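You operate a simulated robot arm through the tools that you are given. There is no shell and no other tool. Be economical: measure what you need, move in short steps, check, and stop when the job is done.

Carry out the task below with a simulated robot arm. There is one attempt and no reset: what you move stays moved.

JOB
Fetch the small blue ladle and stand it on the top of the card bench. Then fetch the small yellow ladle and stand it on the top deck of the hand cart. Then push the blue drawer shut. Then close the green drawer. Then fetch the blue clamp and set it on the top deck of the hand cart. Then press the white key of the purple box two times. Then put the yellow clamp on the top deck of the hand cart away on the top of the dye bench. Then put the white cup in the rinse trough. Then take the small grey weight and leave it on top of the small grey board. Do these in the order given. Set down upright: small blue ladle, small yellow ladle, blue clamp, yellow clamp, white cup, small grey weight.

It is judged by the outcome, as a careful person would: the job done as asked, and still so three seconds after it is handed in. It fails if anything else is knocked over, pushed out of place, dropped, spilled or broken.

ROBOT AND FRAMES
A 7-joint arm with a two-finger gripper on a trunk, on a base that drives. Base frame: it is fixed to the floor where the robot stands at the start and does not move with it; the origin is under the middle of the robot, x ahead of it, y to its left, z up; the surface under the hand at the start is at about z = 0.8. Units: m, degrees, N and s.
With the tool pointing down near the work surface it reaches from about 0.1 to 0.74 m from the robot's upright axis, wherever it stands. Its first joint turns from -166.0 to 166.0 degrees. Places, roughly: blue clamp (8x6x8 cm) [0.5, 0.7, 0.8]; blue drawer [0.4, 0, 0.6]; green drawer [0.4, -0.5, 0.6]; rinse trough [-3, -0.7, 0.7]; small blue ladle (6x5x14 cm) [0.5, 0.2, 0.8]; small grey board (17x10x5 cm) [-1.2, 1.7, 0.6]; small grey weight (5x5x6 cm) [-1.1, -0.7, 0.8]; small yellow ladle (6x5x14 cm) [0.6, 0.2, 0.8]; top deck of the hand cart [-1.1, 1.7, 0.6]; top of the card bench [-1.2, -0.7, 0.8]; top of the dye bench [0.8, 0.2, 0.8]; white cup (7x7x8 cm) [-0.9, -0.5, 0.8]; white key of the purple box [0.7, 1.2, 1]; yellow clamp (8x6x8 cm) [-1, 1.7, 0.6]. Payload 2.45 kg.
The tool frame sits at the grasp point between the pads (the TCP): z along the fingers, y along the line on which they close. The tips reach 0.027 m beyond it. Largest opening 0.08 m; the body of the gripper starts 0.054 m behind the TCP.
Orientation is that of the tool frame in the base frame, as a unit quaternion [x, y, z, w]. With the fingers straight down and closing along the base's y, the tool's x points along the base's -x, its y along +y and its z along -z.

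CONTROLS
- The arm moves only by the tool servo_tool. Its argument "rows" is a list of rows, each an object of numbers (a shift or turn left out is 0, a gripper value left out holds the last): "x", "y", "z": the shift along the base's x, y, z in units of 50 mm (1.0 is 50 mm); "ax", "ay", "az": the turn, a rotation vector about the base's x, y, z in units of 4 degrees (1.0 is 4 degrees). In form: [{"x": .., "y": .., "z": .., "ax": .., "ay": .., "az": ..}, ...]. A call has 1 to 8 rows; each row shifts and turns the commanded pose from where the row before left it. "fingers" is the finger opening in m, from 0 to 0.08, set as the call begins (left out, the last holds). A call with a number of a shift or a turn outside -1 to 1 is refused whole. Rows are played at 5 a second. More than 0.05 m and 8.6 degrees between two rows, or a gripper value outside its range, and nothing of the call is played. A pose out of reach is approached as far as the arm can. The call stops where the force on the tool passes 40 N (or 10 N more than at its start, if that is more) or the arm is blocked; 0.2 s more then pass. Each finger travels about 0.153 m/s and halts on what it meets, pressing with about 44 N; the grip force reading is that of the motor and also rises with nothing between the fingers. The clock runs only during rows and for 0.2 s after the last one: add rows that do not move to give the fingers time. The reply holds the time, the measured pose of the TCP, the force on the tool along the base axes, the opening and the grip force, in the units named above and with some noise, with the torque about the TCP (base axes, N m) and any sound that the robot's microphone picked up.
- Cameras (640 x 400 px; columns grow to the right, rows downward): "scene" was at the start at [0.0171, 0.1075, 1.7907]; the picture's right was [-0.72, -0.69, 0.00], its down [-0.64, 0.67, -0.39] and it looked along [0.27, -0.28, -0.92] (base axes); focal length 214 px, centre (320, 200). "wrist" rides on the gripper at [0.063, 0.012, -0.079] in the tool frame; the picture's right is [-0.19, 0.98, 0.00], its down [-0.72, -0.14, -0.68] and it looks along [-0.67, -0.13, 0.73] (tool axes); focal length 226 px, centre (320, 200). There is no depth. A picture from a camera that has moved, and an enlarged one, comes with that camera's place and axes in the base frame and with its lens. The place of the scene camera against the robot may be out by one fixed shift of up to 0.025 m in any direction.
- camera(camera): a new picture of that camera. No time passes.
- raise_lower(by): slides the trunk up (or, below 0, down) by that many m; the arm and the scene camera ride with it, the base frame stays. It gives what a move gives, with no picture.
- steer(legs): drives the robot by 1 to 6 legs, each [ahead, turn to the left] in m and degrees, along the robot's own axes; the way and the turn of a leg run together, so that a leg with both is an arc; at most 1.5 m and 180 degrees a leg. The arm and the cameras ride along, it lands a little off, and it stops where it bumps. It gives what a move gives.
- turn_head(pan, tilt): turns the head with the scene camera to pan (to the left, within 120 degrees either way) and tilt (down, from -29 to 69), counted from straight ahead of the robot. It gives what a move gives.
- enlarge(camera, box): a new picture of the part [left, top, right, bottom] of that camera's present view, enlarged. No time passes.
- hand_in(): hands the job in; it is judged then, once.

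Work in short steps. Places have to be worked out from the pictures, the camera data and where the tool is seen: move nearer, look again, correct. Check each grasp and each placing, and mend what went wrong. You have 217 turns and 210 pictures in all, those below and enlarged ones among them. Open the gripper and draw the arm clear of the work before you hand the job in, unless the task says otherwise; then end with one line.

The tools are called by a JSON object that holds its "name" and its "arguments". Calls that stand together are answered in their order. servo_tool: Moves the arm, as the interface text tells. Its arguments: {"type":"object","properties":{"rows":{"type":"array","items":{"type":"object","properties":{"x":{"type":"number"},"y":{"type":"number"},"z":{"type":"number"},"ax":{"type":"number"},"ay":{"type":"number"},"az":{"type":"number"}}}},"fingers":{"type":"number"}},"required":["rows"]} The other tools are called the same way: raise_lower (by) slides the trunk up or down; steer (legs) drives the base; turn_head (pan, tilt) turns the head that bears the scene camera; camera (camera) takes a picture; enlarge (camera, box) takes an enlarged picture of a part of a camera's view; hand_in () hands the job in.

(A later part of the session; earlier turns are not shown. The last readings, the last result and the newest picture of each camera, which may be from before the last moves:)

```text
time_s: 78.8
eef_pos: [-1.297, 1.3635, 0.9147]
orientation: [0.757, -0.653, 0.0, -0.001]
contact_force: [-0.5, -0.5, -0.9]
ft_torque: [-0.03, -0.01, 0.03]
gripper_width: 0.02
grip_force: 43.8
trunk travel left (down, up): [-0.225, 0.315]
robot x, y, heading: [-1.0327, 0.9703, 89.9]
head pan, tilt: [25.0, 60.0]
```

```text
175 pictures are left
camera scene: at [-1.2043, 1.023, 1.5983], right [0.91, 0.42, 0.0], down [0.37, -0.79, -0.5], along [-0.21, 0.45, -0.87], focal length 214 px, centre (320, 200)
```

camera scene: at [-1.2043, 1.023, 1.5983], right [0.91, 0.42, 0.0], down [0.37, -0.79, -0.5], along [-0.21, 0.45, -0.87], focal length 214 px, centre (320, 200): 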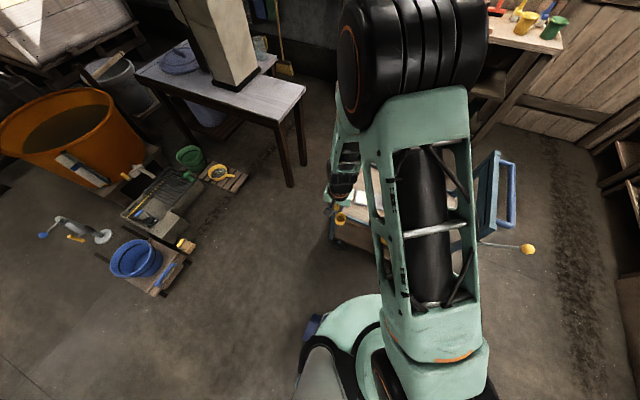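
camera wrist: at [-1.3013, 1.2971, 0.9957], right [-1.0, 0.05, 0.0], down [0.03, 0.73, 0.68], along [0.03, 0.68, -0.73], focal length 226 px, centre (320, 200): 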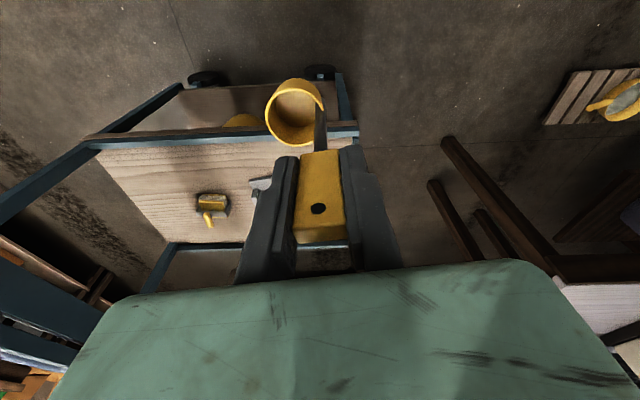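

Step was too long; I redo it with shorter rows. Deck seems nearer z≈0.54, so I'll aim for (−0.90,1.62) and check.

{"name": "servo_tool", "arguments": {"rows": [{"x": 0.95, "y": 0.1}, {"x": 0.95, "y": 0.1}, {"x": 0.9, "y": 0.4}, {"x": 0.9, "y": 0.4}, {"x": 0.9, "y": 0.4}, {"x": 0.9, "y": 0.4}, {"x": 0.9, "y": 0.4}, {"x": 0.9, "y": 0.4}]}}

{"name": "servo_tool", "arguments": {"rows": [{"x": 0.3, "y": 0.6}, {"x": 0.3, "y": 0.9}, {"y": 0.9}, {}]}}

{"name": "camera", "arguments": {"camera": "wrist"}}

{"name": "camera", "arguments": {"camera": "scene"}}

```text
time_s: 80.6
eef_pos: [-0.9308, 1.4938, 0.9149]
orientation: [0.757, -0.654, 0.0, -0.001]
contact_force: [0.2, -0.3, -0.8]
ft_torque: [0.0, 0.04, 0.0]
gripper_width: 0.0196
grip_force: 44.0
trunk travel left (down, up): [-0.225, 0.315]
robot x, y, heading: [-1.034, 0.9762, 89.9]
head pan, tilt: [25.0, 60.0]
```

```text
time_s: 81.6
eef_pos: [-0.8994, 1.6124, 0.916]
orientation: [0.757, -0.653, 0.001, 0.0]
contact_force: [-0.1, -0.2, -1.2]
ft_torque: [0.04, 0.0, 0.01]
gripper_width: 0.0197
grip_force: 43.7
trunk travel left (down, up): [-0.225, 0.315]
robot x, y, heading: [-1.035, 0.9721, 89.8]
head pan, tilt: [25.0, 60.0]
```

```text
174 pictures are left
camera wrist: at [-0.9042, 1.547, 0.996], right [-1.0, 0.05, 0.0], down [0.03, 0.73, 0.68], along [0.03, 0.68, -0.73], focal length 226 px, centre (320, 200)
```

wrist: 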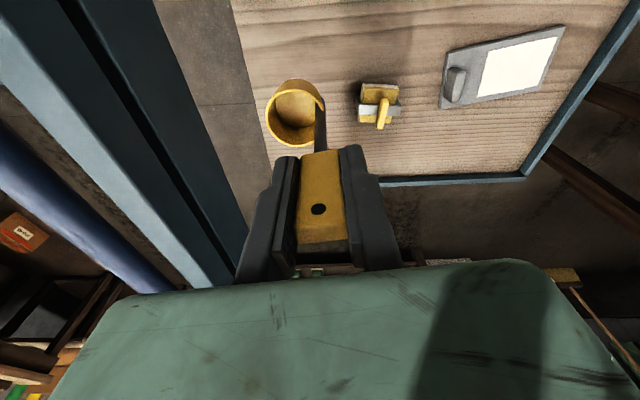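

```text
173 pictures are left
camera scene: at [-1.2042, 1.0233, 1.5982], right [0.91, 0.42, 0.0], down [0.37, -0.79, -0.5], along [-0.21, 0.45, -0.87], focal length 214 px, centre (320, 200)
```

scene: 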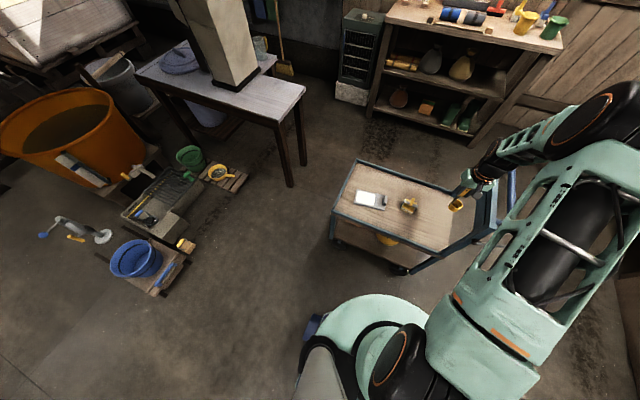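

Ladle foot lies over free deck, clamp at (−1.01,1.71), board beyond. I lower.

{"name": "servo_tool", "arguments": {"rows": [{"z": -0.8}, {"z": -0.8}, {"z": -0.7}, {"z": -0.4}, {"z": -0.2}, {"z": -0.2}, {}]}}

{"name": "camera", "arguments": {"camera": "wrist"}}

```text
time_s: 83.2
eef_pos: [-0.9024, 1.6126, 0.7606]
orientation: [0.757, -0.654, 0.0, -0.002]
contact_force: [0.3, -0.5, -0.1]
ft_torque: [0.02, -0.01, 0.0]
gripper_width: 0.0198
grip_force: 44.3
trunk travel left (down, up): [-0.225, 0.315]
robot x, y, heading: [-1.0325, 0.9691, 90.4]
head pan, tilt: [25.0, 60.0]
```

```text
172 pictures are left
camera wrist: at [-0.9062, 1.5475, 0.84], right [-1.0, 0.05, 0.0], down [0.03, 0.73, 0.68], along [0.03, 0.68, -0.73], focal length 226 px, centre (320, 200)
```

wrist: 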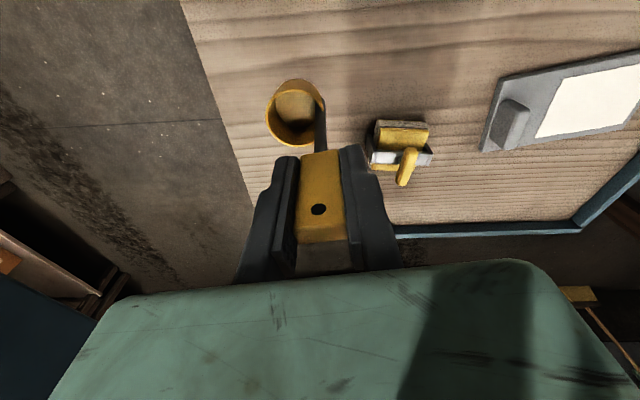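

{"name": "servo_tool", "arguments": {"rows": [{"z": -0.2}, {"z": -0.2}, {"z": -0.15}, {"z": -0.1}, {"z": -0.1}, {"z": -0.1}, {"z": -0.1}, {"z": -0.1}]}}

{"name": "servo_tool", "arguments": {"rows": [{"z": -0.1}, {"z": -0.1}, {"z": -0.1}, {"z": -0.1}, {"z": -0.1}, {"z": -0.1}, {"z": -0.1}, {"z": -0.1}]}}

```text
time_s: 85.0
eef_pos: [-0.9019, 1.6124, 0.7082]
orientation: [0.757, -0.653, 0.0, -0.002]
contact_force: [-0.2, 0.0, -0.4]
ft_torque: [0.01, 0.01, -0.01]
gripper_width: 0.0199
grip_force: 43.8
trunk travel left (down, up): [-0.225, 0.315]
robot x, y, heading: [-1.0366, 0.9758, 90.0]
head pan, tilt: [25.0, 60.0]
```

```text
time_s: 86.8
eef_pos: [-0.9014, 1.6122, 0.6673]
orientation: [0.756, -0.654, 0.0, -0.002]
contact_force: [-0.5, 0.6, -0.7]
ft_torque: [-0.01, 0.02, -0.02]
gripper_width: 0.0199
grip_force: 44.2
trunk travel left (down, up): [-0.225, 0.315]
robot x, y, heading: [-1.0303, 0.9717, 90.2]
head pan, tilt: [25.0, 60.0]
```

{"name": "servo_tool", "arguments": {"rows": [{"z": -0.1}, {"z": -0.1}, {"z": -0.1}, {"z": -0.1}, {"z": -0.1}, {"z": -0.1}, {"z": -0.1}, {"z": -0.1}]}}

{"name": "camera", "arguments": {"camera": "wrist"}}

```text
time_s: 87.6
eef_pos: [-0.9011, 1.6133, 0.6607]
orientation: [0.757, -0.653, 0.0, -0.004]
contact_force: [-1.7, -6.4, 23.9]
ft_torque: [-0.61, -0.06, -0.09]
gripper_width: 0.0198
grip_force: 44.2
trunk travel left (down, up): [-0.225, 0.315]
robot x, y, heading: [-1.03, 0.972, 90.0]
head pan, tilt: [25.0, 60.0]
stopped in row 3: the force on the tool passed its limit at 45 N (the readings are from after the stop); the commanded pose is now the measured one
```

```text
171 pictures are left
camera wrist: at [-0.9058, 1.5482, 0.7402], right [-1.0, 0.05, 0.0], down [0.03, 0.73, 0.69], along [0.04, 0.68, -0.73], focal length 226 px, centre (320, 200)
```

wrist: 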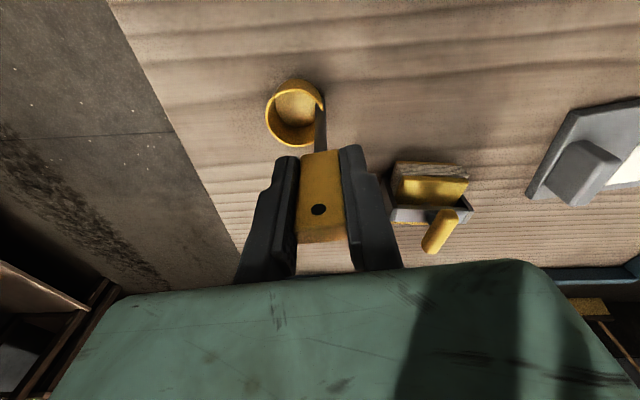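

Contact with the deck. Ease and release.

{"name": "servo_tool", "arguments": {"rows": [{"z": 0.05}, {}]}}

{"name": "servo_tool", "arguments": {"rows": [{}, {}, {}], "fingers": 0.045}}

{"name": "servo_tool", "arguments": {"rows": [{"z": 0.5}, {"z": 1}, {"z": 1}, {"z": 1}, {"z": 1}, {"z": 1}, {}]}}

{"name": "camera", "arguments": {"camera": "wrist"}}

```text
time_s: 88.2
eef_pos: [-0.9013, 1.6132, 0.6599]
orientation: [0.757, -0.653, -0.001, -0.002]
contact_force: [0.3, 3.0, 7.6]
ft_torque: [0.21, -0.09, 0.01]
gripper_width: 0.0201
grip_force: 43.7
trunk travel left (down, up): [-0.225, 0.315]
robot x, y, heading: [-1.0328, 0.9737, 89.9]
head pan, tilt: [25.0, 60.0]
```

```text
time_s: 89.0
eef_pos: [-0.9025, 1.6138, 0.6602]
orientation: [0.757, -0.654, 0.001, -0.002]
contact_force: [0.4, 0.6, -0.3]
ft_torque: [0.0, -0.02, 0.0]
gripper_width: 0.0447
grip_force: 0.0
trunk travel left (down, up): [-0.225, 0.315]
robot x, y, heading: [-1.0336, 0.9746, 89.9]
head pan, tilt: [25.0, 60.0]
```

```text
time_s: 90.6
eef_pos: [-0.9015, 1.612, 0.936]
orientation: [0.757, -0.654, 0.0, -0.001]
contact_force: [-1.0, -0.2, 0.4]
ft_torque: [-0.03, 0.02, 0.06]
gripper_width: 0.045
grip_force: 0.0
trunk travel left (down, up): [-0.225, 0.315]
robot x, y, heading: [-1.0313, 0.9708, 89.8]
head pan, tilt: [25.0, 60.0]
```

```text
170 pictures are left
camera wrist: at [-0.9049, 1.5477, 1.0155], right [-1.0, 0.05, 0.0], down [0.03, 0.73, 0.68], along [0.04, 0.68, -0.73], focal length 226 px, centre (320, 200)
```

wrist: 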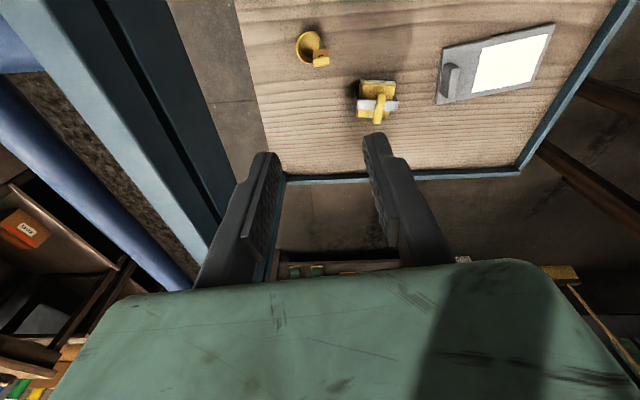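

Yellow ladle stands. Now to the drawers: retract the arm from the cart, back away, and drive to a spot in front of the drawers.

{"name": "servo_tool", "arguments": {"rows": [{"x": -0.3, "y": -0.9}, {"x": -0.3, "y": -0.9}, {"x": -0.5, "y": -0.8}, {"x": -0.5, "y": -0.8}, {"x": -0.5, "y": -0.8}, {"x": -0.5, "y": -0.8}, {}]}}

{"name": "steer", "arguments": {"legs": [[-0.42, 0], [0, -130], [1.086, 0], [0, 40]]}}

{"name": "turn_head", "arguments": {"pan": 0, "tilt": 55}}

{"name": "camera", "arguments": {"camera": "scene"}}

{"name": "camera", "arguments": {"camera": "wrist"}}

```text
time_s: 92.2
eef_pos: [-1.0313, 1.3635, 0.9347]
orientation: [0.756, -0.654, 0.0, -0.003]
contact_force: [0.5, 0.2, 0.0]
ft_torque: [0.0, 0.0, -0.01]
gripper_width: 0.0451
grip_force: 0.1
trunk travel left (down, up): [-0.225, 0.315]
robot x, y, heading: [-1.032, 0.9704, 90.3]
head pan, tilt: [25.0, 60.0]
```

```text
time_s: 107.4
eef_pos: [0.1859, -0.1554, 0.9358]
orientation: [-0.07, 0.998, -0.002, 0.001]
contact_force: [0.7, 0.7, 0.6]
ft_torque: [0.02, 0.01, 0.03]
gripper_width: 0.0451
grip_force: 0.0
trunk travel left (down, up): [-0.225, 0.315]
robot x, y, heading: [-0.2051, -0.1533, -0.1]
head pan, tilt: [25.0, 60.0]
```

```text
time_s: 108.3
eef_pos: [0.1851, -0.1552, 0.9344]
orientation: [-0.07, 0.998, -0.002, 0.002]
contact_force: [0.1, 0.0, -0.2]
ft_torque: [0.04, -0.01, -0.03]
gripper_width: 0.0452
grip_force: 0.0
trunk travel left (down, up): [-0.225, 0.315]
robot x, y, heading: [-0.207, -0.1483, -0.1]
head pan, tilt: [0.0, 55.0]
```

```text
169 pictures are left
camera scene: at [-0.1561, -0.0027, 1.6043], right [0.0, -1.0, 0.0], down [-0.82, 0.0, -0.57], along [0.57, 0.0, -0.82], focal length 214 px, centre (320, 200)
```

scene: 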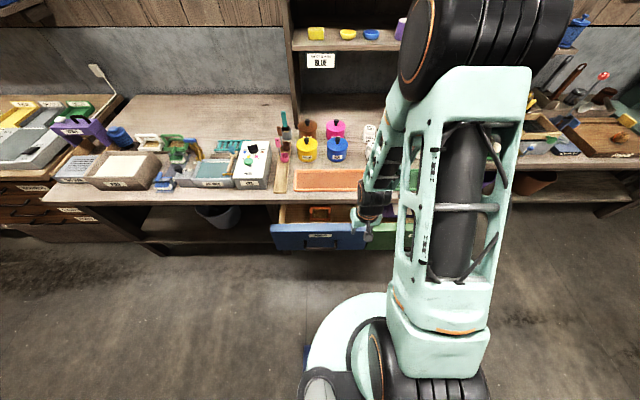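

```text
168 pictures are left
camera wrist: at [0.1205, -0.1517, 1.015], right [0.05, 1.0, 0.0], down [0.73, -0.04, 0.68], along [0.68, -0.04, -0.73], focal length 226 px, centre (320, 200)
```

wrist: 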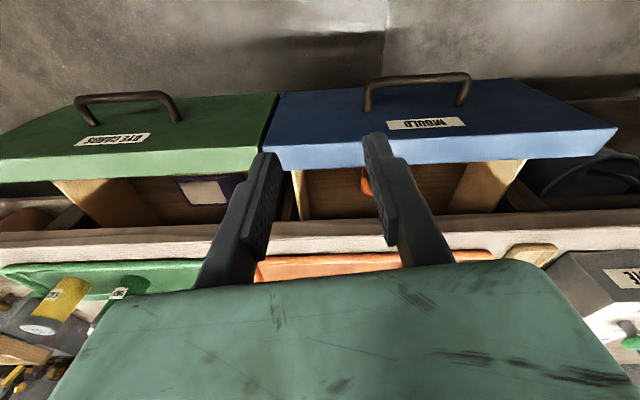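

The blue drawer front is at about x≈0.30, y −0.23…0.27, top z≈0.70, handle lower near z≈0.56. I close the fingers and tilt the tool forward 60° to push with the fingertips above the handle.

{"name": "servo_tool", "arguments": {"rows": [{"ay": -1, "x": -0.4}, {"ay": -1, "x": -0.4}, {"ay": -1, "x": -0.3}, {"ay": -1}, {"ay": -1}, {"ay": -1}, {"ay": -1}, {"ay": -1}], "fingers": 0}}

{"name": "servo_tool", "arguments": {"rows": [{"ay": -1, "y": 0.5}, {"ay": -1, "y": 0.5}, {"ay": -1, "y": 0.5}, {"ay": -1, "y": 0.5}, {"ay": -1, "y": 0.5}, {"ay": -1, "y": 0.5}, {"ay": -1, "y": 0.3}, {}]}}

{"name": "camera", "arguments": {"camera": "wrist"}}

{"name": "camera", "arguments": {"camera": "scene"}}

```text
time_s: 110.1
eef_pos: [0.2127, -0.1559, 0.9133]
orientation: [-0.066, 0.959, -0.021, 0.276]
contact_force: [-0.2, 0.8, 0.3]
ft_torque: [0.01, 0.0, 0.02]
gripper_width: 0.0001
grip_force: 30.2
out of reach, approached as far as the arm can: row 3, 4, 5, 6, 7, 8
trunk travel left (down, up): [-0.225, 0.315]
robot x, y, heading: [-0.2041, -0.1485, -0.5]
head pan, tilt: [0.0, 55.0]
```

```text
time_s: 111.9
eef_pos: [0.2227, 0.0122, 0.9081]
orientation: [-0.06, 0.863, -0.037, 0.501]
contact_force: [-0.5, 0.2, -0.1]
ft_torque: [0.01, 0.01, -0.01]
gripper_width: 0.0003
grip_force: 29.8
out of reach, approached as far as the arm can: row 1, 2
trunk travel left (down, up): [-0.225, 0.315]
robot x, y, heading: [-0.2062, -0.1498, -0.1]
head pan, tilt: [0.0, 55.0]
```

```text
167 pictures are left
camera wrist: at [0.1204, 0.0141, 0.892], right [0.03, 1.0, 0.04], down [-0.23, -0.04, 0.97], along [0.97, -0.04, 0.23], focal length 226 px, centre (320, 200)
```

wrist: 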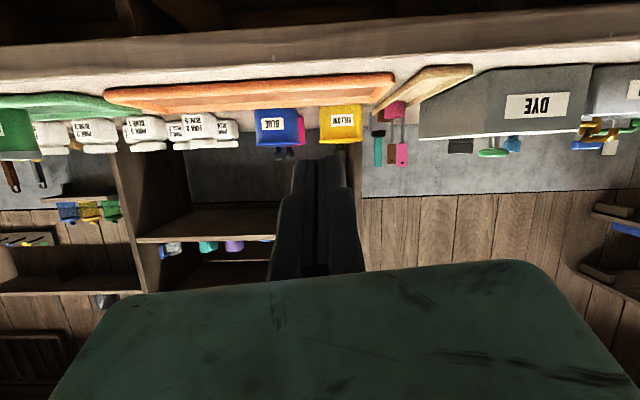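

```text
166 pictures are left
camera scene: at [-0.156, -0.0024, 1.6043], right [0.0, -1.0, 0.0], down [-0.82, 0.0, -0.57], along [0.57, 0.0, -0.82], focal length 214 px, centre (320, 200)
```

scene: 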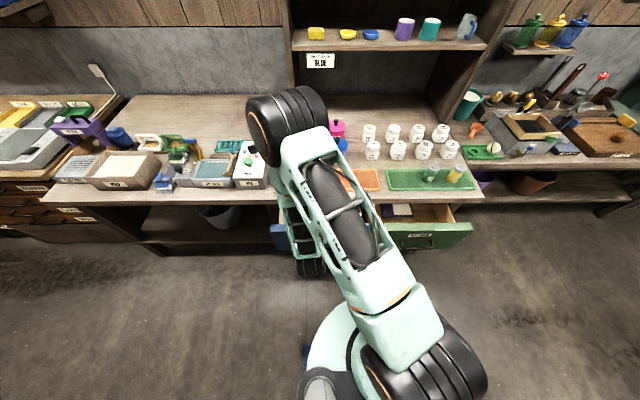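

Lower to z≈0.665 in front of the blue drawer.

{"name": "servo_tool", "arguments": {"rows": [{"z": -0.95}, {"z": -0.95}, {"z": -0.95}, {"z": -0.95}, {"z": -0.95}, {}]}}

{"name": "camera", "arguments": {"camera": "wrist"}}

{"name": "camera", "arguments": {"camera": "scene"}}

```text
time_s: 113.1
eef_pos: [0.2269, 0.0108, 0.679]
orientation: [-0.06, 0.858, -0.037, 0.508]
contact_force: [1.8, -1.9, 6.8]
ft_torque: [0.05, -0.09, 0.07]
gripper_width: 0.0
grip_force: 30.3
trunk travel left (down, up): [-0.225, 0.315]
robot x, y, heading: [-0.2064, -0.152, -0.3]
head pan, tilt: [0.0, 55.0]
stopped in row 6: the force on the tool passed its limit at 127 N (the readings are from after the stop); the commanded pose is now the measured one
```

```text
165 pictures are left
camera wrist: at [0.1255, 0.0135, 0.661], right [0.03, 1.0, 0.05], down [-0.25, -0.04, 0.97], along [0.97, -0.04, 0.25], focal length 226 px, centre (320, 200)
```

wrist: 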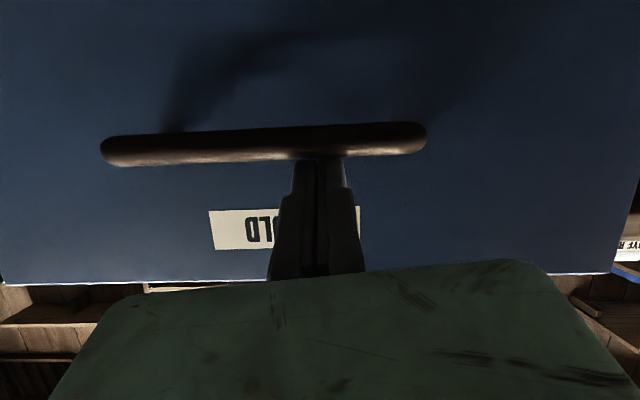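

```text
164 pictures are left
camera scene: at [-0.1558, -0.0027, 1.6044], right [0.0, -1.0, 0.0], down [-0.82, 0.0, -0.57], along [0.57, 0.0, -0.82], focal length 214 px, centre (320, 200)
```

scene: 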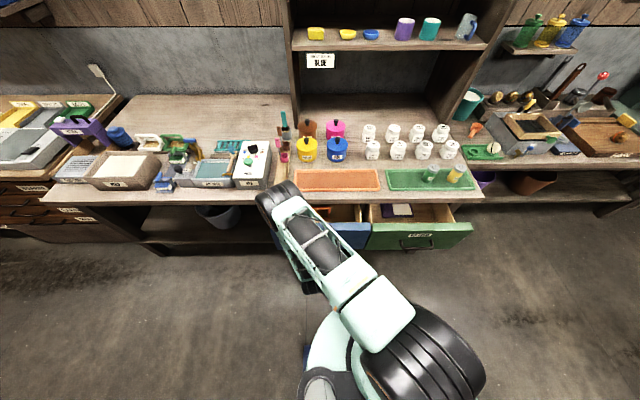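

The fingertips touched the handle bar, so it sits higher than I judged (z≈0.66). I lift 4.5 cm off it to the panel strip above.

{"name": "servo_tool", "arguments": {"rows": [{"z": 0.3}, {"z": 0.3}, {"z": 0.3}, {}]}}

{"name": "camera", "arguments": {"camera": "wrist"}}

```text
time_s: 114.1
eef_pos: [0.2257, 0.0118, 0.7224]
orientation: [-0.06, 0.859, -0.037, 0.507]
contact_force: [0.3, 0.4, 0.3]
ft_torque: [0.0, -0.02, 0.02]
gripper_width: 0.0
grip_force: 29.7
trunk travel left (down, up): [-0.225, 0.315]
robot x, y, heading: [-0.2066, -0.1518, -0.2]
head pan, tilt: [0.0, 55.0]
```

```text
163 pictures are left
camera wrist: at [0.1246, 0.0141, 0.7059], right [0.03, 1.0, 0.05], down [-0.25, -0.04, 0.97], along [0.97, -0.04, 0.24], focal length 226 px, centre (320, 200)
```

wrist: 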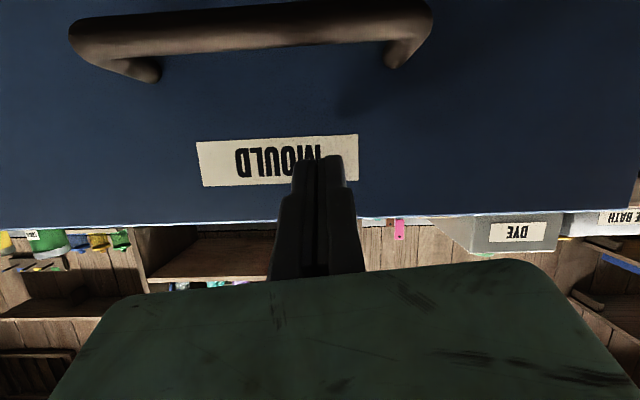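

Now push forward in small steps.

{"name": "servo_tool", "arguments": {"rows": [{"x": 0.3}, {"x": 0.3}, {"x": 0.3}, {"x": 0.3}, {"x": 0.3}, {"x": 0.3}, {}]}}

{"name": "camera", "arguments": {"camera": "scene"}}

{"name": "camera", "arguments": {"camera": "wrist"}}

```text
time_s: 115.7
eef_pos: [0.3176, 0.0109, 0.723]
orientation: [-0.06, 0.858, -0.036, 0.508]
contact_force: [0.6, 0.8, -0.6]
ft_torque: [0.02, -0.02, -0.01]
gripper_width: 0.0001
grip_force: 29.8
trunk travel left (down, up): [-0.225, 0.315]
robot x, y, heading: [-0.2057, -0.1509, -0.4]
head pan, tilt: [0.0, 55.0]
```

```text
162 pictures are left
camera scene: at [-0.1559, -0.0026, 1.6043], right [0.0, -1.0, 0.0], down [-0.82, 0.0, -0.57], along [0.57, 0.0, -0.82], focal length 214 px, centre (320, 200)
```

scene: 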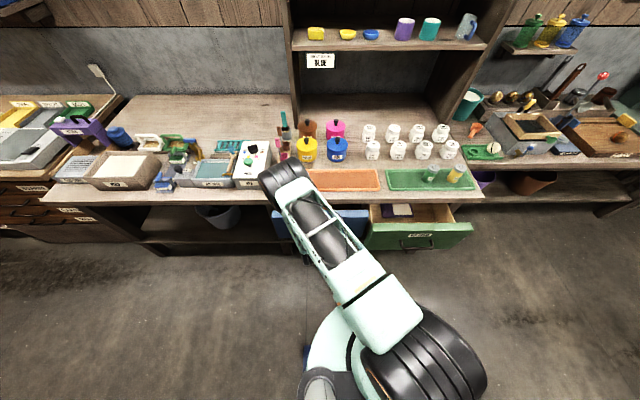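

```text
161 pictures are left
camera wrist: at [0.2154, 0.0136, 0.7054], right [0.03, 1.0, 0.05], down [-0.25, -0.04, 0.97], along [0.97, -0.04, 0.24], focal length 226 px, centre (320, 200)
```

wrist: 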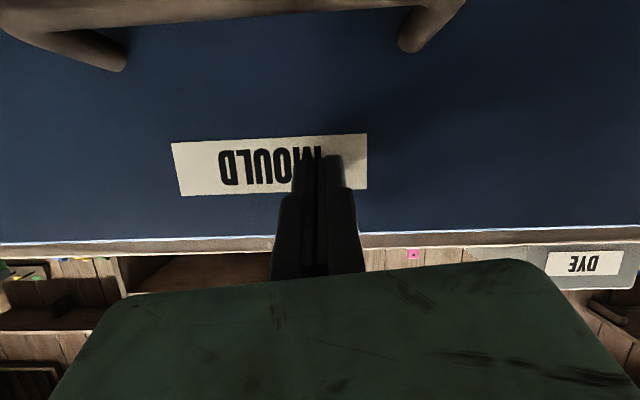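

The drawer has moved along; keep pushing until it stops.

{"name": "servo_tool", "arguments": {"rows": [{"x": 0.15}, {"x": 0.15}, {"x": 0.15}, {"x": 0.15}, {"x": 0.15}, {"x": 0.15}, {"x": 0.15}, {"x": 0.15}]}}

{"name": "camera", "arguments": {"camera": "scene"}}

{"name": "camera", "arguments": {"camera": "wrist"}}

```text
time_s: 117.5
eef_pos: [0.3774, 0.0095, 0.722]
orientation: [-0.06, 0.859, -0.037, 0.508]
contact_force: [-1.2, -0.1, -1.3]
ft_torque: [0.01, 0.04, -0.01]
gripper_width: 0.0001
grip_force: 29.8
trunk travel left (down, up): [-0.225, 0.315]
robot x, y, heading: [-0.206, -0.1533, -0.5]
head pan, tilt: [0.0, 55.0]
```

```text
160 pictures are left
camera scene: at [-0.156, -0.0026, 1.6043], right [0.0, -1.0, 0.0], down [-0.82, 0.0, -0.57], along [0.57, 0.0, -0.82], focal length 214 px, centre (320, 200)
```

scene: 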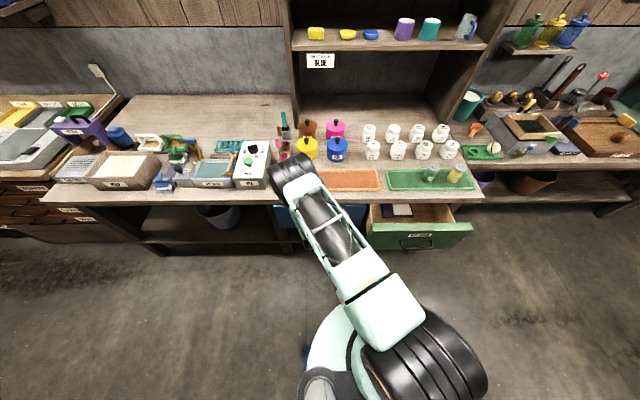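

```text
159 pictures are left
camera wrist: at [0.275, 0.0135, 0.7055], right [0.03, 1.0, 0.05], down [-0.25, -0.04, 0.97], along [0.97, -0.04, 0.24], focal length 226 px, centre (320, 200)
```

wrist: 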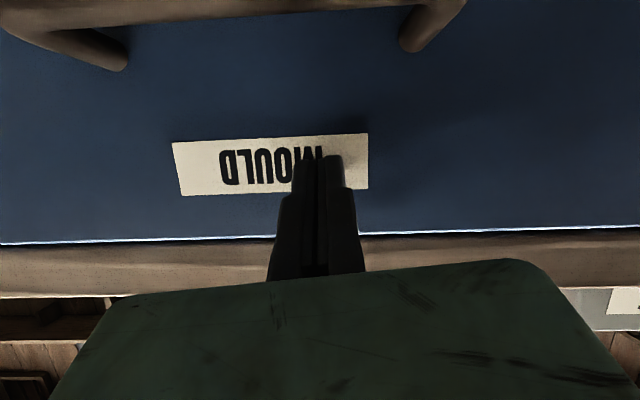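

{"name": "servo_tool", "arguments": {"rows": [{"x": 0.12}, {"x": 0.12}, {"x": 0.12}, {"x": 0.12}, {}]}}

{"name": "camera", "arguments": {"camera": "wrist"}}

```text
time_s: 118.4
eef_pos: [0.3884, 0.0116, 0.7213]
orientation: [-0.06, 0.861, -0.037, 0.503]
contact_force: [-14.4, -0.8, 5.0]
ft_torque: [-0.03, -0.08, -0.05]
gripper_width: 0.0
grip_force: 29.6
trunk travel left (down, up): [-0.225, 0.315]
robot x, y, heading: [-0.2039, -0.1554, -0.1]
head pan, tilt: [0.0, 55.0]
stopped in row 4: the force on the tool passed its limit at 49 N (the readings are from after the stop); the commanded pose is now the measured one
```

```text
158 pictures are left
camera wrist: at [0.2874, 0.0139, 0.7039], right [0.03, 1.0, 0.04], down [-0.24, -0.04, 0.97], along [0.97, -0.04, 0.23], focal length 226 px, centre (320, 200)
```

wrist: 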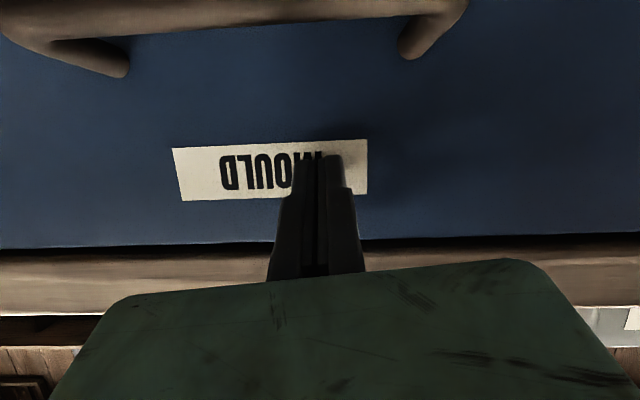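

Firm stop — likely closed. I push once more gently to confirm, then back away and check.

{"name": "servo_tool", "arguments": {"rows": [{"x": 0.04}, {"x": 0.04}, {"x": 0.04}, {"x": 0.04}, {"x": 0.04}]}}

{"name": "servo_tool", "arguments": {"rows": [{"x": -0.5}, {"x": -1}, {"x": -1}, {"x": -1}, {"y": -1}, {"y": -1}, {"y": -1}, {}]}}

{"name": "camera", "arguments": {"camera": "wrist"}}

{"name": "enlarge", "arguments": {"camera": "scene", "box": [230, 170, 490, 290]}}

```text
time_s: 119.0
eef_pos: [0.3896, 0.0114, 0.7183]
orientation: [-0.06, 0.863, -0.037, 0.501]
contact_force: [-13.0, -1.4, 3.6]
ft_torque: [0.11, -0.08, -0.02]
gripper_width: 0.0
grip_force: 29.8
trunk travel left (down, up): [-0.225, 0.315]
robot x, y, heading: [-0.2077, -0.1547, -0.5]
head pan, tilt: [0.0, 55.0]
stopped in row 2: the force on the tool passed its limit at 43 N (the readings are from after the stop); the commanded pose is now the measured one
```

```text
time_s: 120.8
eef_pos: [0.2171, -0.141, 0.7189]
orientation: [-0.06, 0.862, -0.037, 0.501]
contact_force: [0.3, 0.2, -1.3]
ft_torque: [0.01, 0.02, 0.02]
gripper_width: 0.0
grip_force: 29.6
trunk travel left (down, up): [-0.225, 0.315]
robot x, y, heading: [-0.2048, -0.1545, -0.1]
head pan, tilt: [0.0, 55.0]
```

```text
157 pictures are left
camera wrist: at [0.1154, -0.1374, 0.7021], right [0.03, 1.0, 0.05], down [-0.23, -0.04, 0.97], along [0.97, -0.04, 0.23], focal length 226 px, centre (320, 200)
```

wrist: 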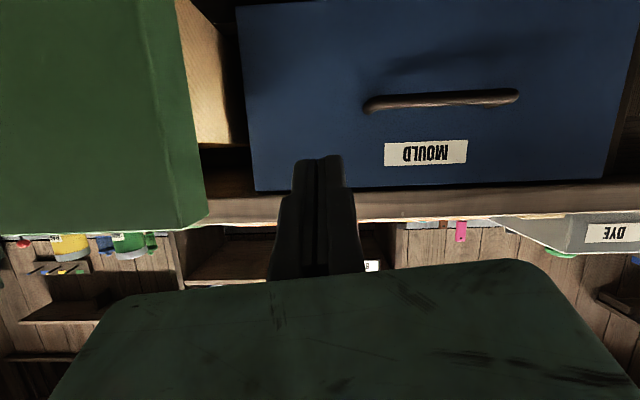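

```text
2.46 times, centred on (360, 230) of scene
camera zoom: at [-0.156, -0.0033, 1.6043], right [0.0, -1.0, 0.0], down [-0.82, 0.0, -0.57], along [0.57, 0.0, -0.82], focal length 528 px, centre (222, 126)
```

zoom: 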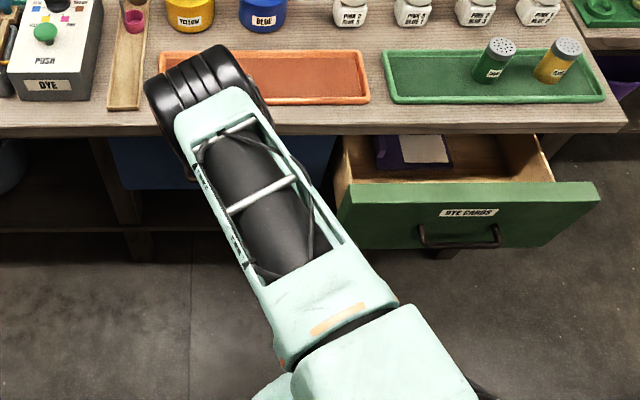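

Blue drawer is shut. The green front is centred at y≈−0.43; I move back and across to it.

{"name": "servo_tool", "arguments": {"rows": [{"x": -0.8}, {"y": -0.95}, {"y": -0.95}, {"y": -0.95}, {"y": -0.95}, {"y": -0.95}, {"y": -0.95}, {}]}}

{"name": "camera", "arguments": {"camera": "wrist"}}

```text
time_s: 122.5
eef_pos: [0.1751, -0.4224, 0.7186]
orientation: [-0.062, 0.863, -0.035, 0.501]
contact_force: [-0.3, -0.6, 0.5]
ft_torque: [0.02, 0.02, 0.03]
gripper_width: 0.0
grip_force: 29.6
trunk travel left (down, up): [-0.225, 0.315]
robot x, y, heading: [-0.2068, -0.152, -0.1]
head pan, tilt: [0.0, 55.0]
```

```text
155 pictures are left
camera wrist: at [0.0741, -0.421, 0.7018], right [0.03, 1.0, 0.04], down [-0.23, -0.04, 0.97], along [0.97, -0.04, 0.23], focal length 226 px, centre (320, 200)
```

wrist: 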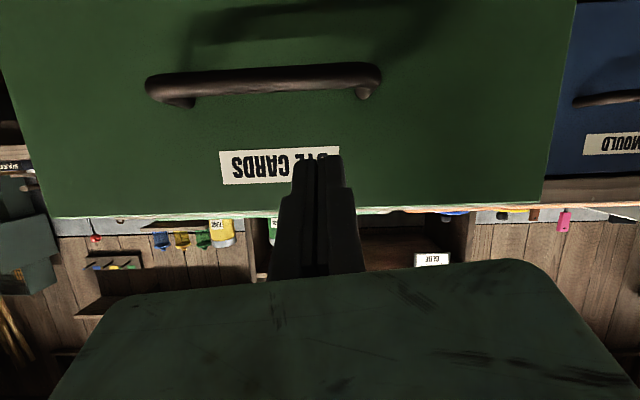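

{"name": "servo_tool", "arguments": {"rows": [{"y": -0.4, "z": 0.07}, {"x": 0.3}, {"x": 0.3}, {"x": 0.3}, {"x": 0.3}, {"x": 0.3}, {"x": 0.3}, {"x": 0.3}]}}

{"name": "servo_tool", "arguments": {"rows": [{"x": 0.3}, {"x": 0.3}, {"x": 0.2}, {"x": 0.2}, {"x": 0.15}, {"x": 0.15}, {"x": 0.15}, {"x": 0.15}]}}

{"name": "camera", "arguments": {"camera": "wrist"}}

```text
time_s: 124.3
eef_pos: [0.282, -0.4439, 0.722]
orientation: [-0.061, 0.862, -0.037, 0.502]
contact_force: [0.5, -0.5, 0.2]
ft_torque: [0.0, -0.01, 0.0]
gripper_width: 0.0
grip_force: 29.7
trunk travel left (down, up): [-0.225, 0.315]
robot x, y, heading: [-0.2037, -0.1505, -0.0]
head pan, tilt: [0.0, 55.0]
```

```text
time_s: 126.2
eef_pos: [0.3618, -0.444, 0.722]
orientation: [-0.061, 0.862, -0.036, 0.502]
contact_force: [0.4, 0.0, 0.0]
ft_torque: [0.01, 0.02, 0.03]
gripper_width: 0.0002
grip_force: 30.2
trunk travel left (down, up): [-0.225, 0.315]
robot x, y, heading: [-0.2089, -0.1503, -0.1]
head pan, tilt: [0.0, 55.0]
```

```text
154 pictures are left
camera wrist: at [0.2595, -0.4411, 0.706], right [0.03, 1.0, 0.04], down [-0.23, -0.04, 0.97], along [0.97, -0.04, 0.23], focal length 226 px, centre (320, 200)
```

wrist: 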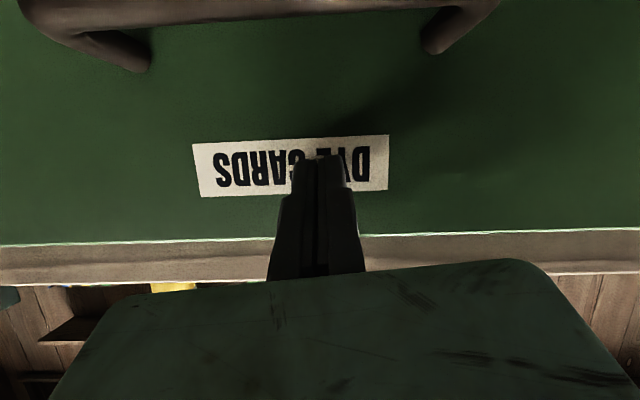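

{"name": "servo_tool", "arguments": {"rows": [{"x": 0.12}, {"x": 0.12}, {"x": 0.12}, {"x": 0.12}, {"x": 0.12}, {"x": 0.06}, {"x": 0.06}, {"x": 0.06}]}}

{"name": "camera", "arguments": {"camera": "wrist"}}

```text
time_s: 127.8
eef_pos: [0.3919, -0.4464, 0.7184]
orientation: [-0.06, 0.865, -0.036, 0.497]
contact_force: [-11.5, 1.9, 1.7]
ft_torque: [-0.1, -0.07, -0.05]
gripper_width: 0.0
grip_force: 30.1
trunk travel left (down, up): [-0.225, 0.315]
robot x, y, heading: [-0.2086, -0.1532, -0.2]
head pan, tilt: [0.0, 55.0]
stopped in row 8: the force on the tool passed its limit at 44 N (the readings are from after the stop); the commanded pose is now the measured one
```

```text
153 pictures are left
camera wrist: at [0.2902, -0.4419, 0.7042], right [0.03, 1.0, 0.04], down [-0.22, -0.04, 0.97], along [0.97, -0.04, 0.22], focal length 226 px, centre (320, 200)
```

wrist: 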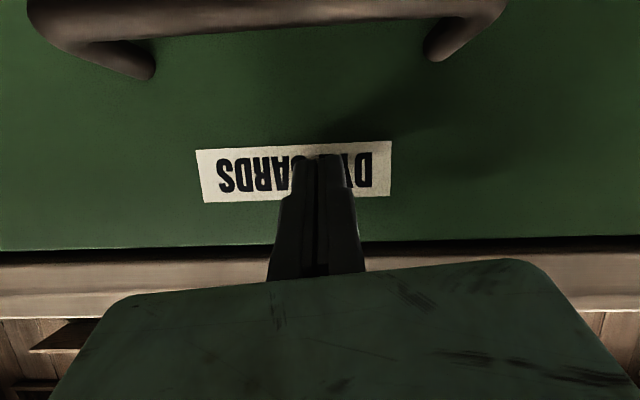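

Green drawer is shut too. I back the hand out, raise it and turn the tool back to pointing down.

{"name": "servo_tool", "arguments": {"rows": [{"x": -0.8}, {"x": -1}, {"x": -1}, {"x": -0.6, "y": 0.7}, {"y": 1}, {"y": 1}, {"y": 1}, {}]}}

{"name": "servo_tool", "arguments": {"rows": [{"z": 0.9}, {"z": 0.9}, {"z": 0.9}, {"z": 0.9}, {"z": 0.9, "ay": 1}, {"y": 0.5, "ay": 1}, {"y": 0.5, "ay": 1}, {"y": 0.5, "ay": 1}]}}

{"name": "servo_tool", "arguments": {"rows": [{"ay": 1}, {"ay": 1}, {"ay": 1}, {"ay": 1}, {"ay": 1}, {"ay": 1}, {"ay": 1}, {"ay": 1}]}}

{"name": "enlarge", "arguments": {"camera": "scene", "box": [40, 100, 360, 300]}}

```text
time_s: 129.6
eef_pos: [0.2252, -0.2606, 0.718]
orientation: [-0.06, 0.865, -0.036, 0.498]
contact_force: [-0.6, -1.1, 0.6]
ft_torque: [-0.02, 0.01, -0.01]
gripper_width: 0.0001
grip_force: 30.0
trunk travel left (down, up): [-0.225, 0.315]
robot x, y, heading: [-0.2055, -0.1528, -0.4]
head pan, tilt: [0.0, 55.0]
```

```text
time_s: 131.4
eef_pos: [0.2415, -0.1894, 0.9364]
orientation: [-0.065, 0.925, -0.027, 0.373]
contact_force: [-0.2, -0.3, -0.5]
ft_torque: [-0.02, 0.01, 0.03]
gripper_width: 0.0001
grip_force: 30.0
out of reach, approached as far as the arm can: row 5, 6
trunk travel left (down, up): [-0.225, 0.315]
robot x, y, heading: [-0.2069, -0.1561, -0.5]
head pan, tilt: [0.0, 55.0]
```

```text
time_s: 133.2
eef_pos: [0.2405, -0.1905, 0.9356]
orientation: [-0.069, 0.992, -0.009, 0.103]
contact_force: [0.0, 0.2, 0.4]
ft_torque: [0.03, 0.0, -0.01]
gripper_width: 0.0001
grip_force: 29.8
trunk travel left (down, up): [-0.225, 0.315]
robot x, y, heading: [-0.2046, -0.1517, -0.2]
head pan, tilt: [0.0, 55.0]
```

```text
2.00 times, centred on (200, 200) of scene
camera zoom: at [-0.1561, -0.0026, 1.6043], right [0.0, -1.0, 0.0], down [-0.82, 0.0, -0.57], along [0.57, 0.0, -0.82], focal length 429 px, centre (560, 200)
```

zoom: 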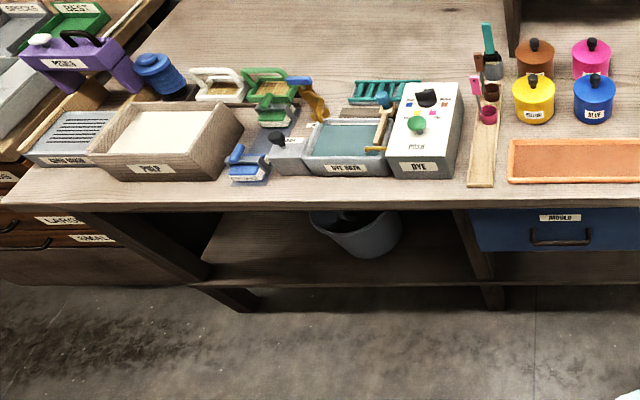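

I finish levelling the tool and drive across to in front of the blue clamp near (0.49,0.72).

{"name": "servo_tool", "arguments": {"rows": [{"ay": 1, "az": -1}, {"ay": 1, "az": -1}, {"ay": 0.97}, {}], "fingers": 0.06}}

{"name": "steer", "arguments": {"legs": [[0, 90], [0.8, 0], [0, -90], [0.15, 0]]}}

{"name": "camera", "arguments": {"camera": "wrist"}}

{"name": "camera", "arguments": {"camera": "scene"}}

```text
time_s: 134.2
eef_pos: [0.2393, -0.1909, 0.9351]
orientation: [-0.001, 1.0, -0.011, -0.001]
contact_force: [-0.7, 0.3, 0.6]
ft_torque: [0.01, -0.02, -0.01]
gripper_width: 0.0599
grip_force: 0.0
trunk travel left (down, up): [-0.225, 0.315]
robot x, y, heading: [-0.2073, -0.1529, 0.1]
head pan, tilt: [0.0, 55.0]
```

```text
time_s: 135.5
eef_pos: [0.2427, -0.1526, 0.9349]
orientation: [-0.043, 0.999, -0.012, 0.0]
contact_force: [0.0, -0.7, -0.5]
ft_torque: [-0.04, -0.01, 0.03]
gripper_width: 0.0599
grip_force: 0.0
trunk travel left (down, up): [-0.225, 0.315]
robot x, y, heading: [-0.2042, -0.1549, 3.4]
head pan, tilt: [0.0, 55.0]
stopped in leg 1: the robot was blocked; the commanded pose is now the measured one
```

```text
151 pictures are left
camera wrist: at [0.1774, -0.1446, 1.0156], right [0.11, 0.99, -0.02], down [0.73, -0.06, 0.68], along [0.68, -0.09, -0.73], focal length 226 px, centre (320, 200)
```

wrist: 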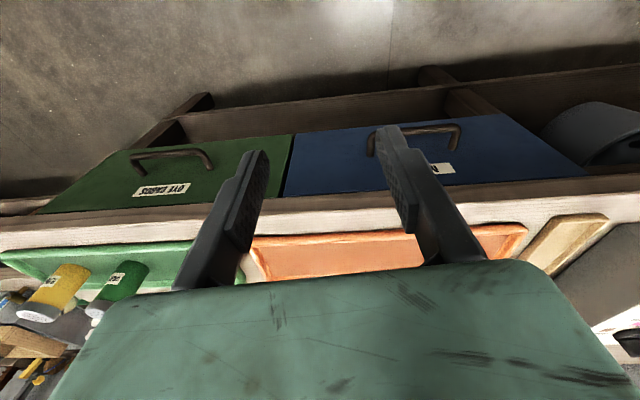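

```text
150 pictures are left
camera scene: at [-0.1639, -0.0001, 1.6043], right [0.06, -1.0, 0.0], down [-0.82, -0.05, -0.57], along [0.57, 0.03, -0.82], focal length 214 px, centre (320, 200)
```

scene: 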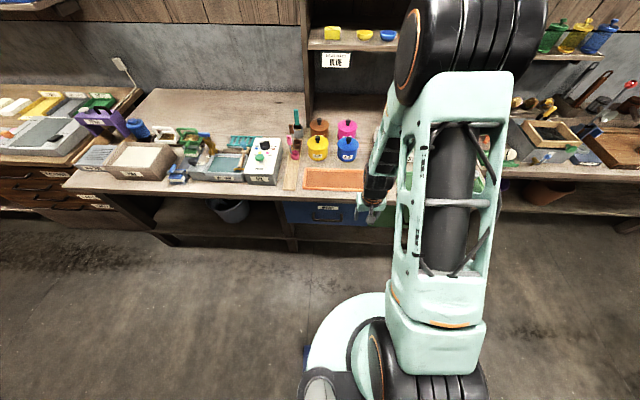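

The rear of the base is longer than thought and touches the card bench corner. I raise the trunk for clearance, move forward a little, then turn.

{"name": "raise_lower", "arguments": {"by": 0.2}}

{"name": "steer", "arguments": {"legs": [[0.16, 0], [0, 86.6], [0.8, 0], [0, -90]]}}

{"name": "turn_head", "arguments": {"pan": -120, "tilt": 35}}

{"name": "camera", "arguments": {"camera": "scene"}}

{"name": "camera", "arguments": {"camera": "wrist"}}

```text
time_s: 137.7
eef_pos: [0.2435, -0.1525, 1.1354]
orientation: [-0.043, 0.999, -0.011, 0.0]
contact_force: [-0.1, -0.7, 0.1]
ft_torque: [0.02, 0.02, 0.03]
gripper_width: 0.0599
grip_force: 0.0
trunk travel left (down, up): [-0.425, 0.115]
robot x, y, heading: [-0.2042, -0.1513, 3.3]
head pan, tilt: [0.0, 55.0]
```

```text
time_s: 150.8
eef_pos: [0.4049, 0.6221, 1.1355]
orientation: [-0.003, 1.0, -0.011, 0.0]
contact_force: [0.2, 0.2, -0.7]
ft_torque: [0.0, 0.04, -0.02]
gripper_width: 0.0599
grip_force: 0.1
trunk travel left (down, up): [-0.425, 0.115]
robot x, y, heading: [-0.0404, 0.6633, -1.3]
head pan, tilt: [0.0, 55.0]
```

```text
time_s: 152.8
eef_pos: [0.4039, 0.6235, 1.1355]
orientation: [-0.003, 1.0, -0.011, -0.001]
contact_force: [-0.7, -0.3, 0.6]
ft_torque: [0.0, -0.02, -0.02]
gripper_width: 0.0598
grip_force: 0.1
trunk travel left (down, up): [-0.425, 0.115]
robot x, y, heading: [-0.0354, 0.6637, -1.6]
head pan, tilt: [-120.0, 35.0]
```

```text
149 pictures are left
camera scene: at [-0.107, 0.7352, 1.8325], right [-0.85, 0.52, 0.0], down [0.3, 0.49, -0.82], along [-0.43, -0.7, -0.57], focal length 214 px, centre (320, 200)
```

scene: 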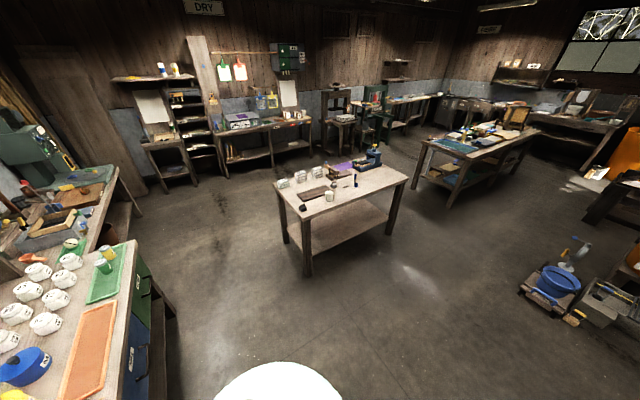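

```text
148 pictures are left
camera wrist: at [0.3401, 0.6368, 1.2155], right [0.19, 0.98, -0.02], down [0.72, -0.12, 0.68], along [0.67, -0.14, -0.73], focal length 226 px, centre (320, 200)
```

wrist: 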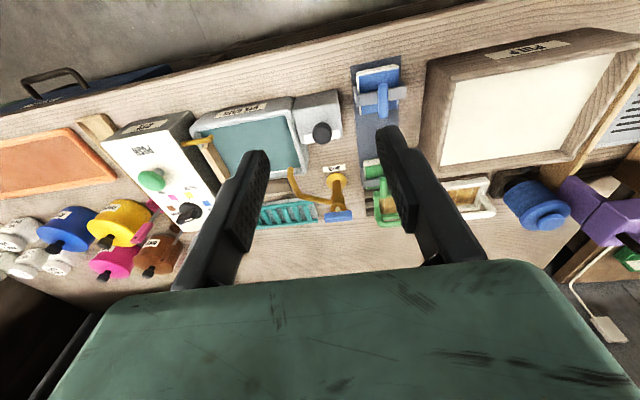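

Card bench is unaffected. Blue clamp seems at about (0.474,0.697). I move closer above it.

{"name": "servo_tool", "arguments": {"rows": [{"x": 0.35, "y": 0.4, "z": -0.6}, {"x": 0.35, "y": 0.4, "z": -0.6}, {"x": 0.35, "y": 0.4, "z": -0.6}, {"x": 0.3, "y": 0.3, "z": -0.6}, {}]}}

{"name": "camera", "arguments": {"camera": "wrist"}}

```text
time_s: 154.0
eef_pos: [0.4721, 0.6988, 1.0162]
orientation: [-0.003, 1.0, -0.011, 0.0]
contact_force: [-0.3, 0.0, 1.2]
ft_torque: [-0.01, 0.02, -0.01]
gripper_width: 0.0598
grip_force: 0.1
trunk travel left (down, up): [-0.425, 0.115]
robot x, y, heading: [-0.0425, 0.6585, -1.8]
head pan, tilt: [-120.0, 35.0]
```

```text
147 pictures are left
camera wrist: at [0.408, 0.7126, 1.0947], right [0.19, 0.98, -0.02], down [0.72, -0.12, 0.68], along [0.67, -0.14, -0.73], focal length 226 px, centre (320, 200)
```

wrist: 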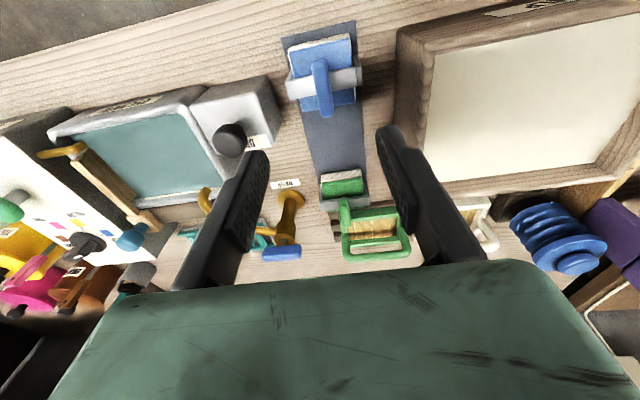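

{"name": "enlarge", "arguments": {"camera": "wrist", "box": [240, 10, 400, 110]}}

```text
4.00 times, centred on (320, 60) of wrist
camera zoom: at [0.408, 0.7126, 1.0947], right [0.19, 0.98, -0.02], down [0.72, -0.12, 0.68], along [0.67, -0.14, -0.73], focal length 904 px, centre (320, 760)
```

zoom: 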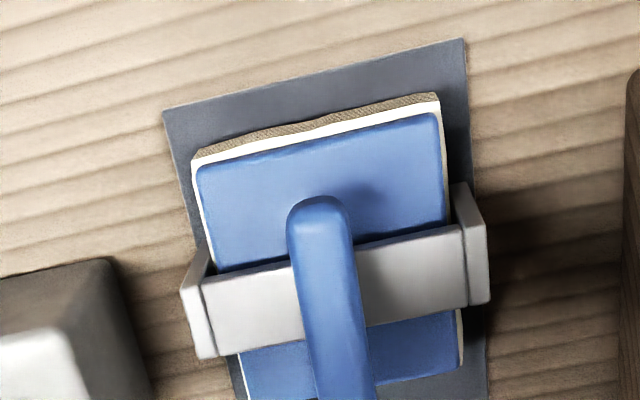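

I look at the clamp from lower and further back to understand its shape.

{"name": "servo_tool", "arguments": {"rows": [{"x": -0.75}, {"x": -0.75}, {"x": -0.75, "z": -0.7}, {"z": -0.8}, {"z": -0.8}, {}]}}

{"name": "enlarge", "arguments": {"camera": "wrist", "box": [200, 60, 440, 210]}}

```text
refused: row 3 steps farther than a row can; nothing moved
```

```text
2.67 times, centred on (320, 135) of wrist
camera zoom: at [0.408, 0.7126, 1.0947], right [0.19, 0.98, -0.02], down [0.72, -0.12, 0.68], along [0.67, -0.14, -0.73], focal length 603 px, centre (320, 373)
```

zoom: 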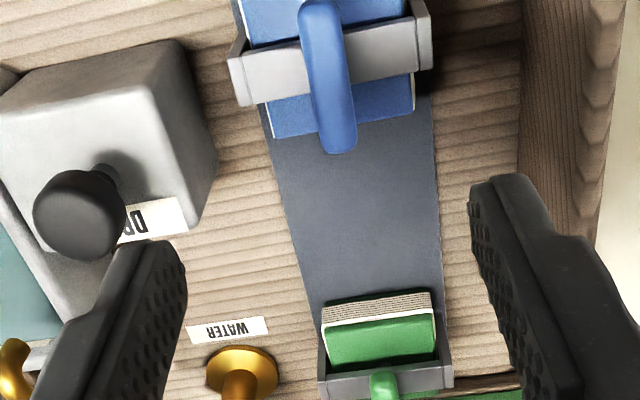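

{"name": "servo_tool", "arguments": {"rows": [{"x": -0.75}, {"x": -0.75}, {"x": -0.7, "z": -0.7}, {"z": -0.8}, {"z": -0.8}, {}]}}

{"name": "camera", "arguments": {"camera": "wrist"}}

{"name": "enlarge", "arguments": {"camera": "wrist", "box": [230, 80, 390, 180]}}

```text
time_s: 155.4
eef_pos: [0.3621, 0.7003, 0.9015]
orientation: [-0.002, 1.0, -0.012, -0.001]
contact_force: [-0.4, -0.1, -0.7]
ft_torque: [-0.04, 0.0, -0.01]
gripper_width: 0.0603
grip_force: 0.1
trunk travel left (down, up): [-0.425, 0.115]
robot x, y, heading: [-0.0414, 0.6599, -1.6]
head pan, tilt: [-120.0, 35.0]
```

```text
144 pictures are left
camera wrist: at [0.2972, 0.712, 0.9814], right [0.19, 0.98, -0.02], down [0.72, -0.12, 0.68], along [0.67, -0.14, -0.73], focal length 226 px, centre (320, 200)
```

wrist: 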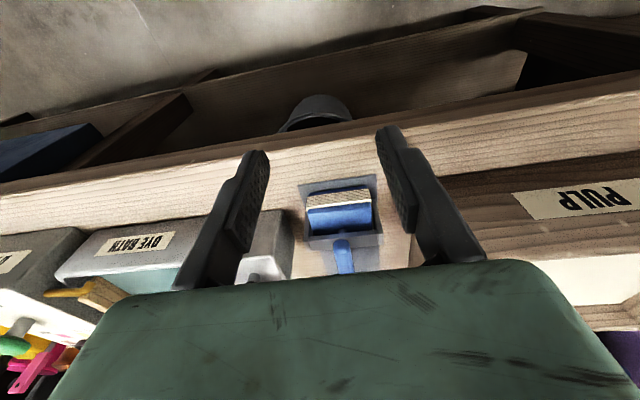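

```text
4.00 times, centred on (310, 130) of wrist
camera zoom: at [0.2972, 0.712, 0.9814], right [0.19, 0.98, -0.02], down [0.72, -0.12, 0.68], along [0.67, -0.14, -0.73], focal length 904 px, centre (360, 480)
```

zoom: 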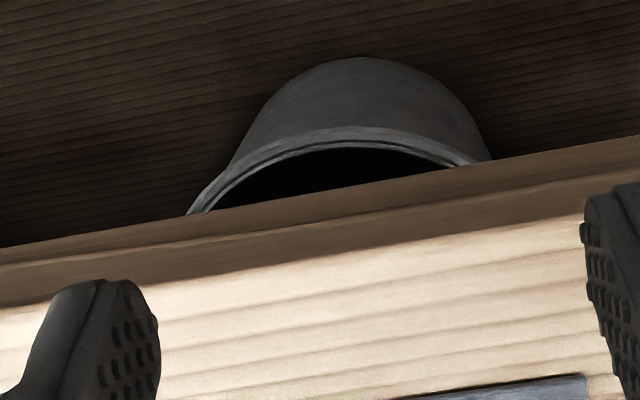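

{"name": "enlarge", "arguments": {"camera": "wrist", "box": [256, 160, 416, 260]}}

```text
4.00 times, centred on (336, 210) of wrist
camera zoom: at [0.2972, 0.712, 0.9814], right [0.19, 0.98, -0.02], down [0.72, -0.12, 0.68], along [0.67, -0.14, -0.73], focal length 904 px, centre (256, 160)
```

zoom: 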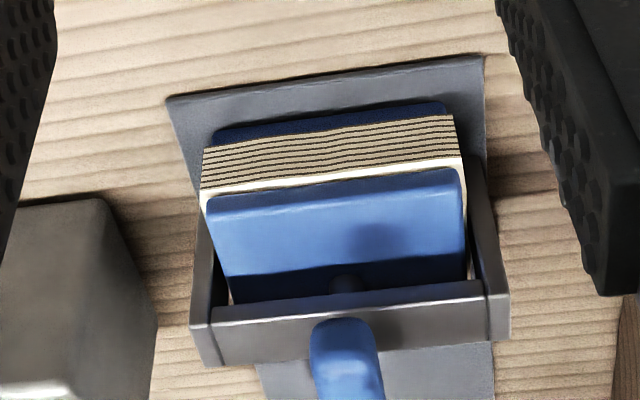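

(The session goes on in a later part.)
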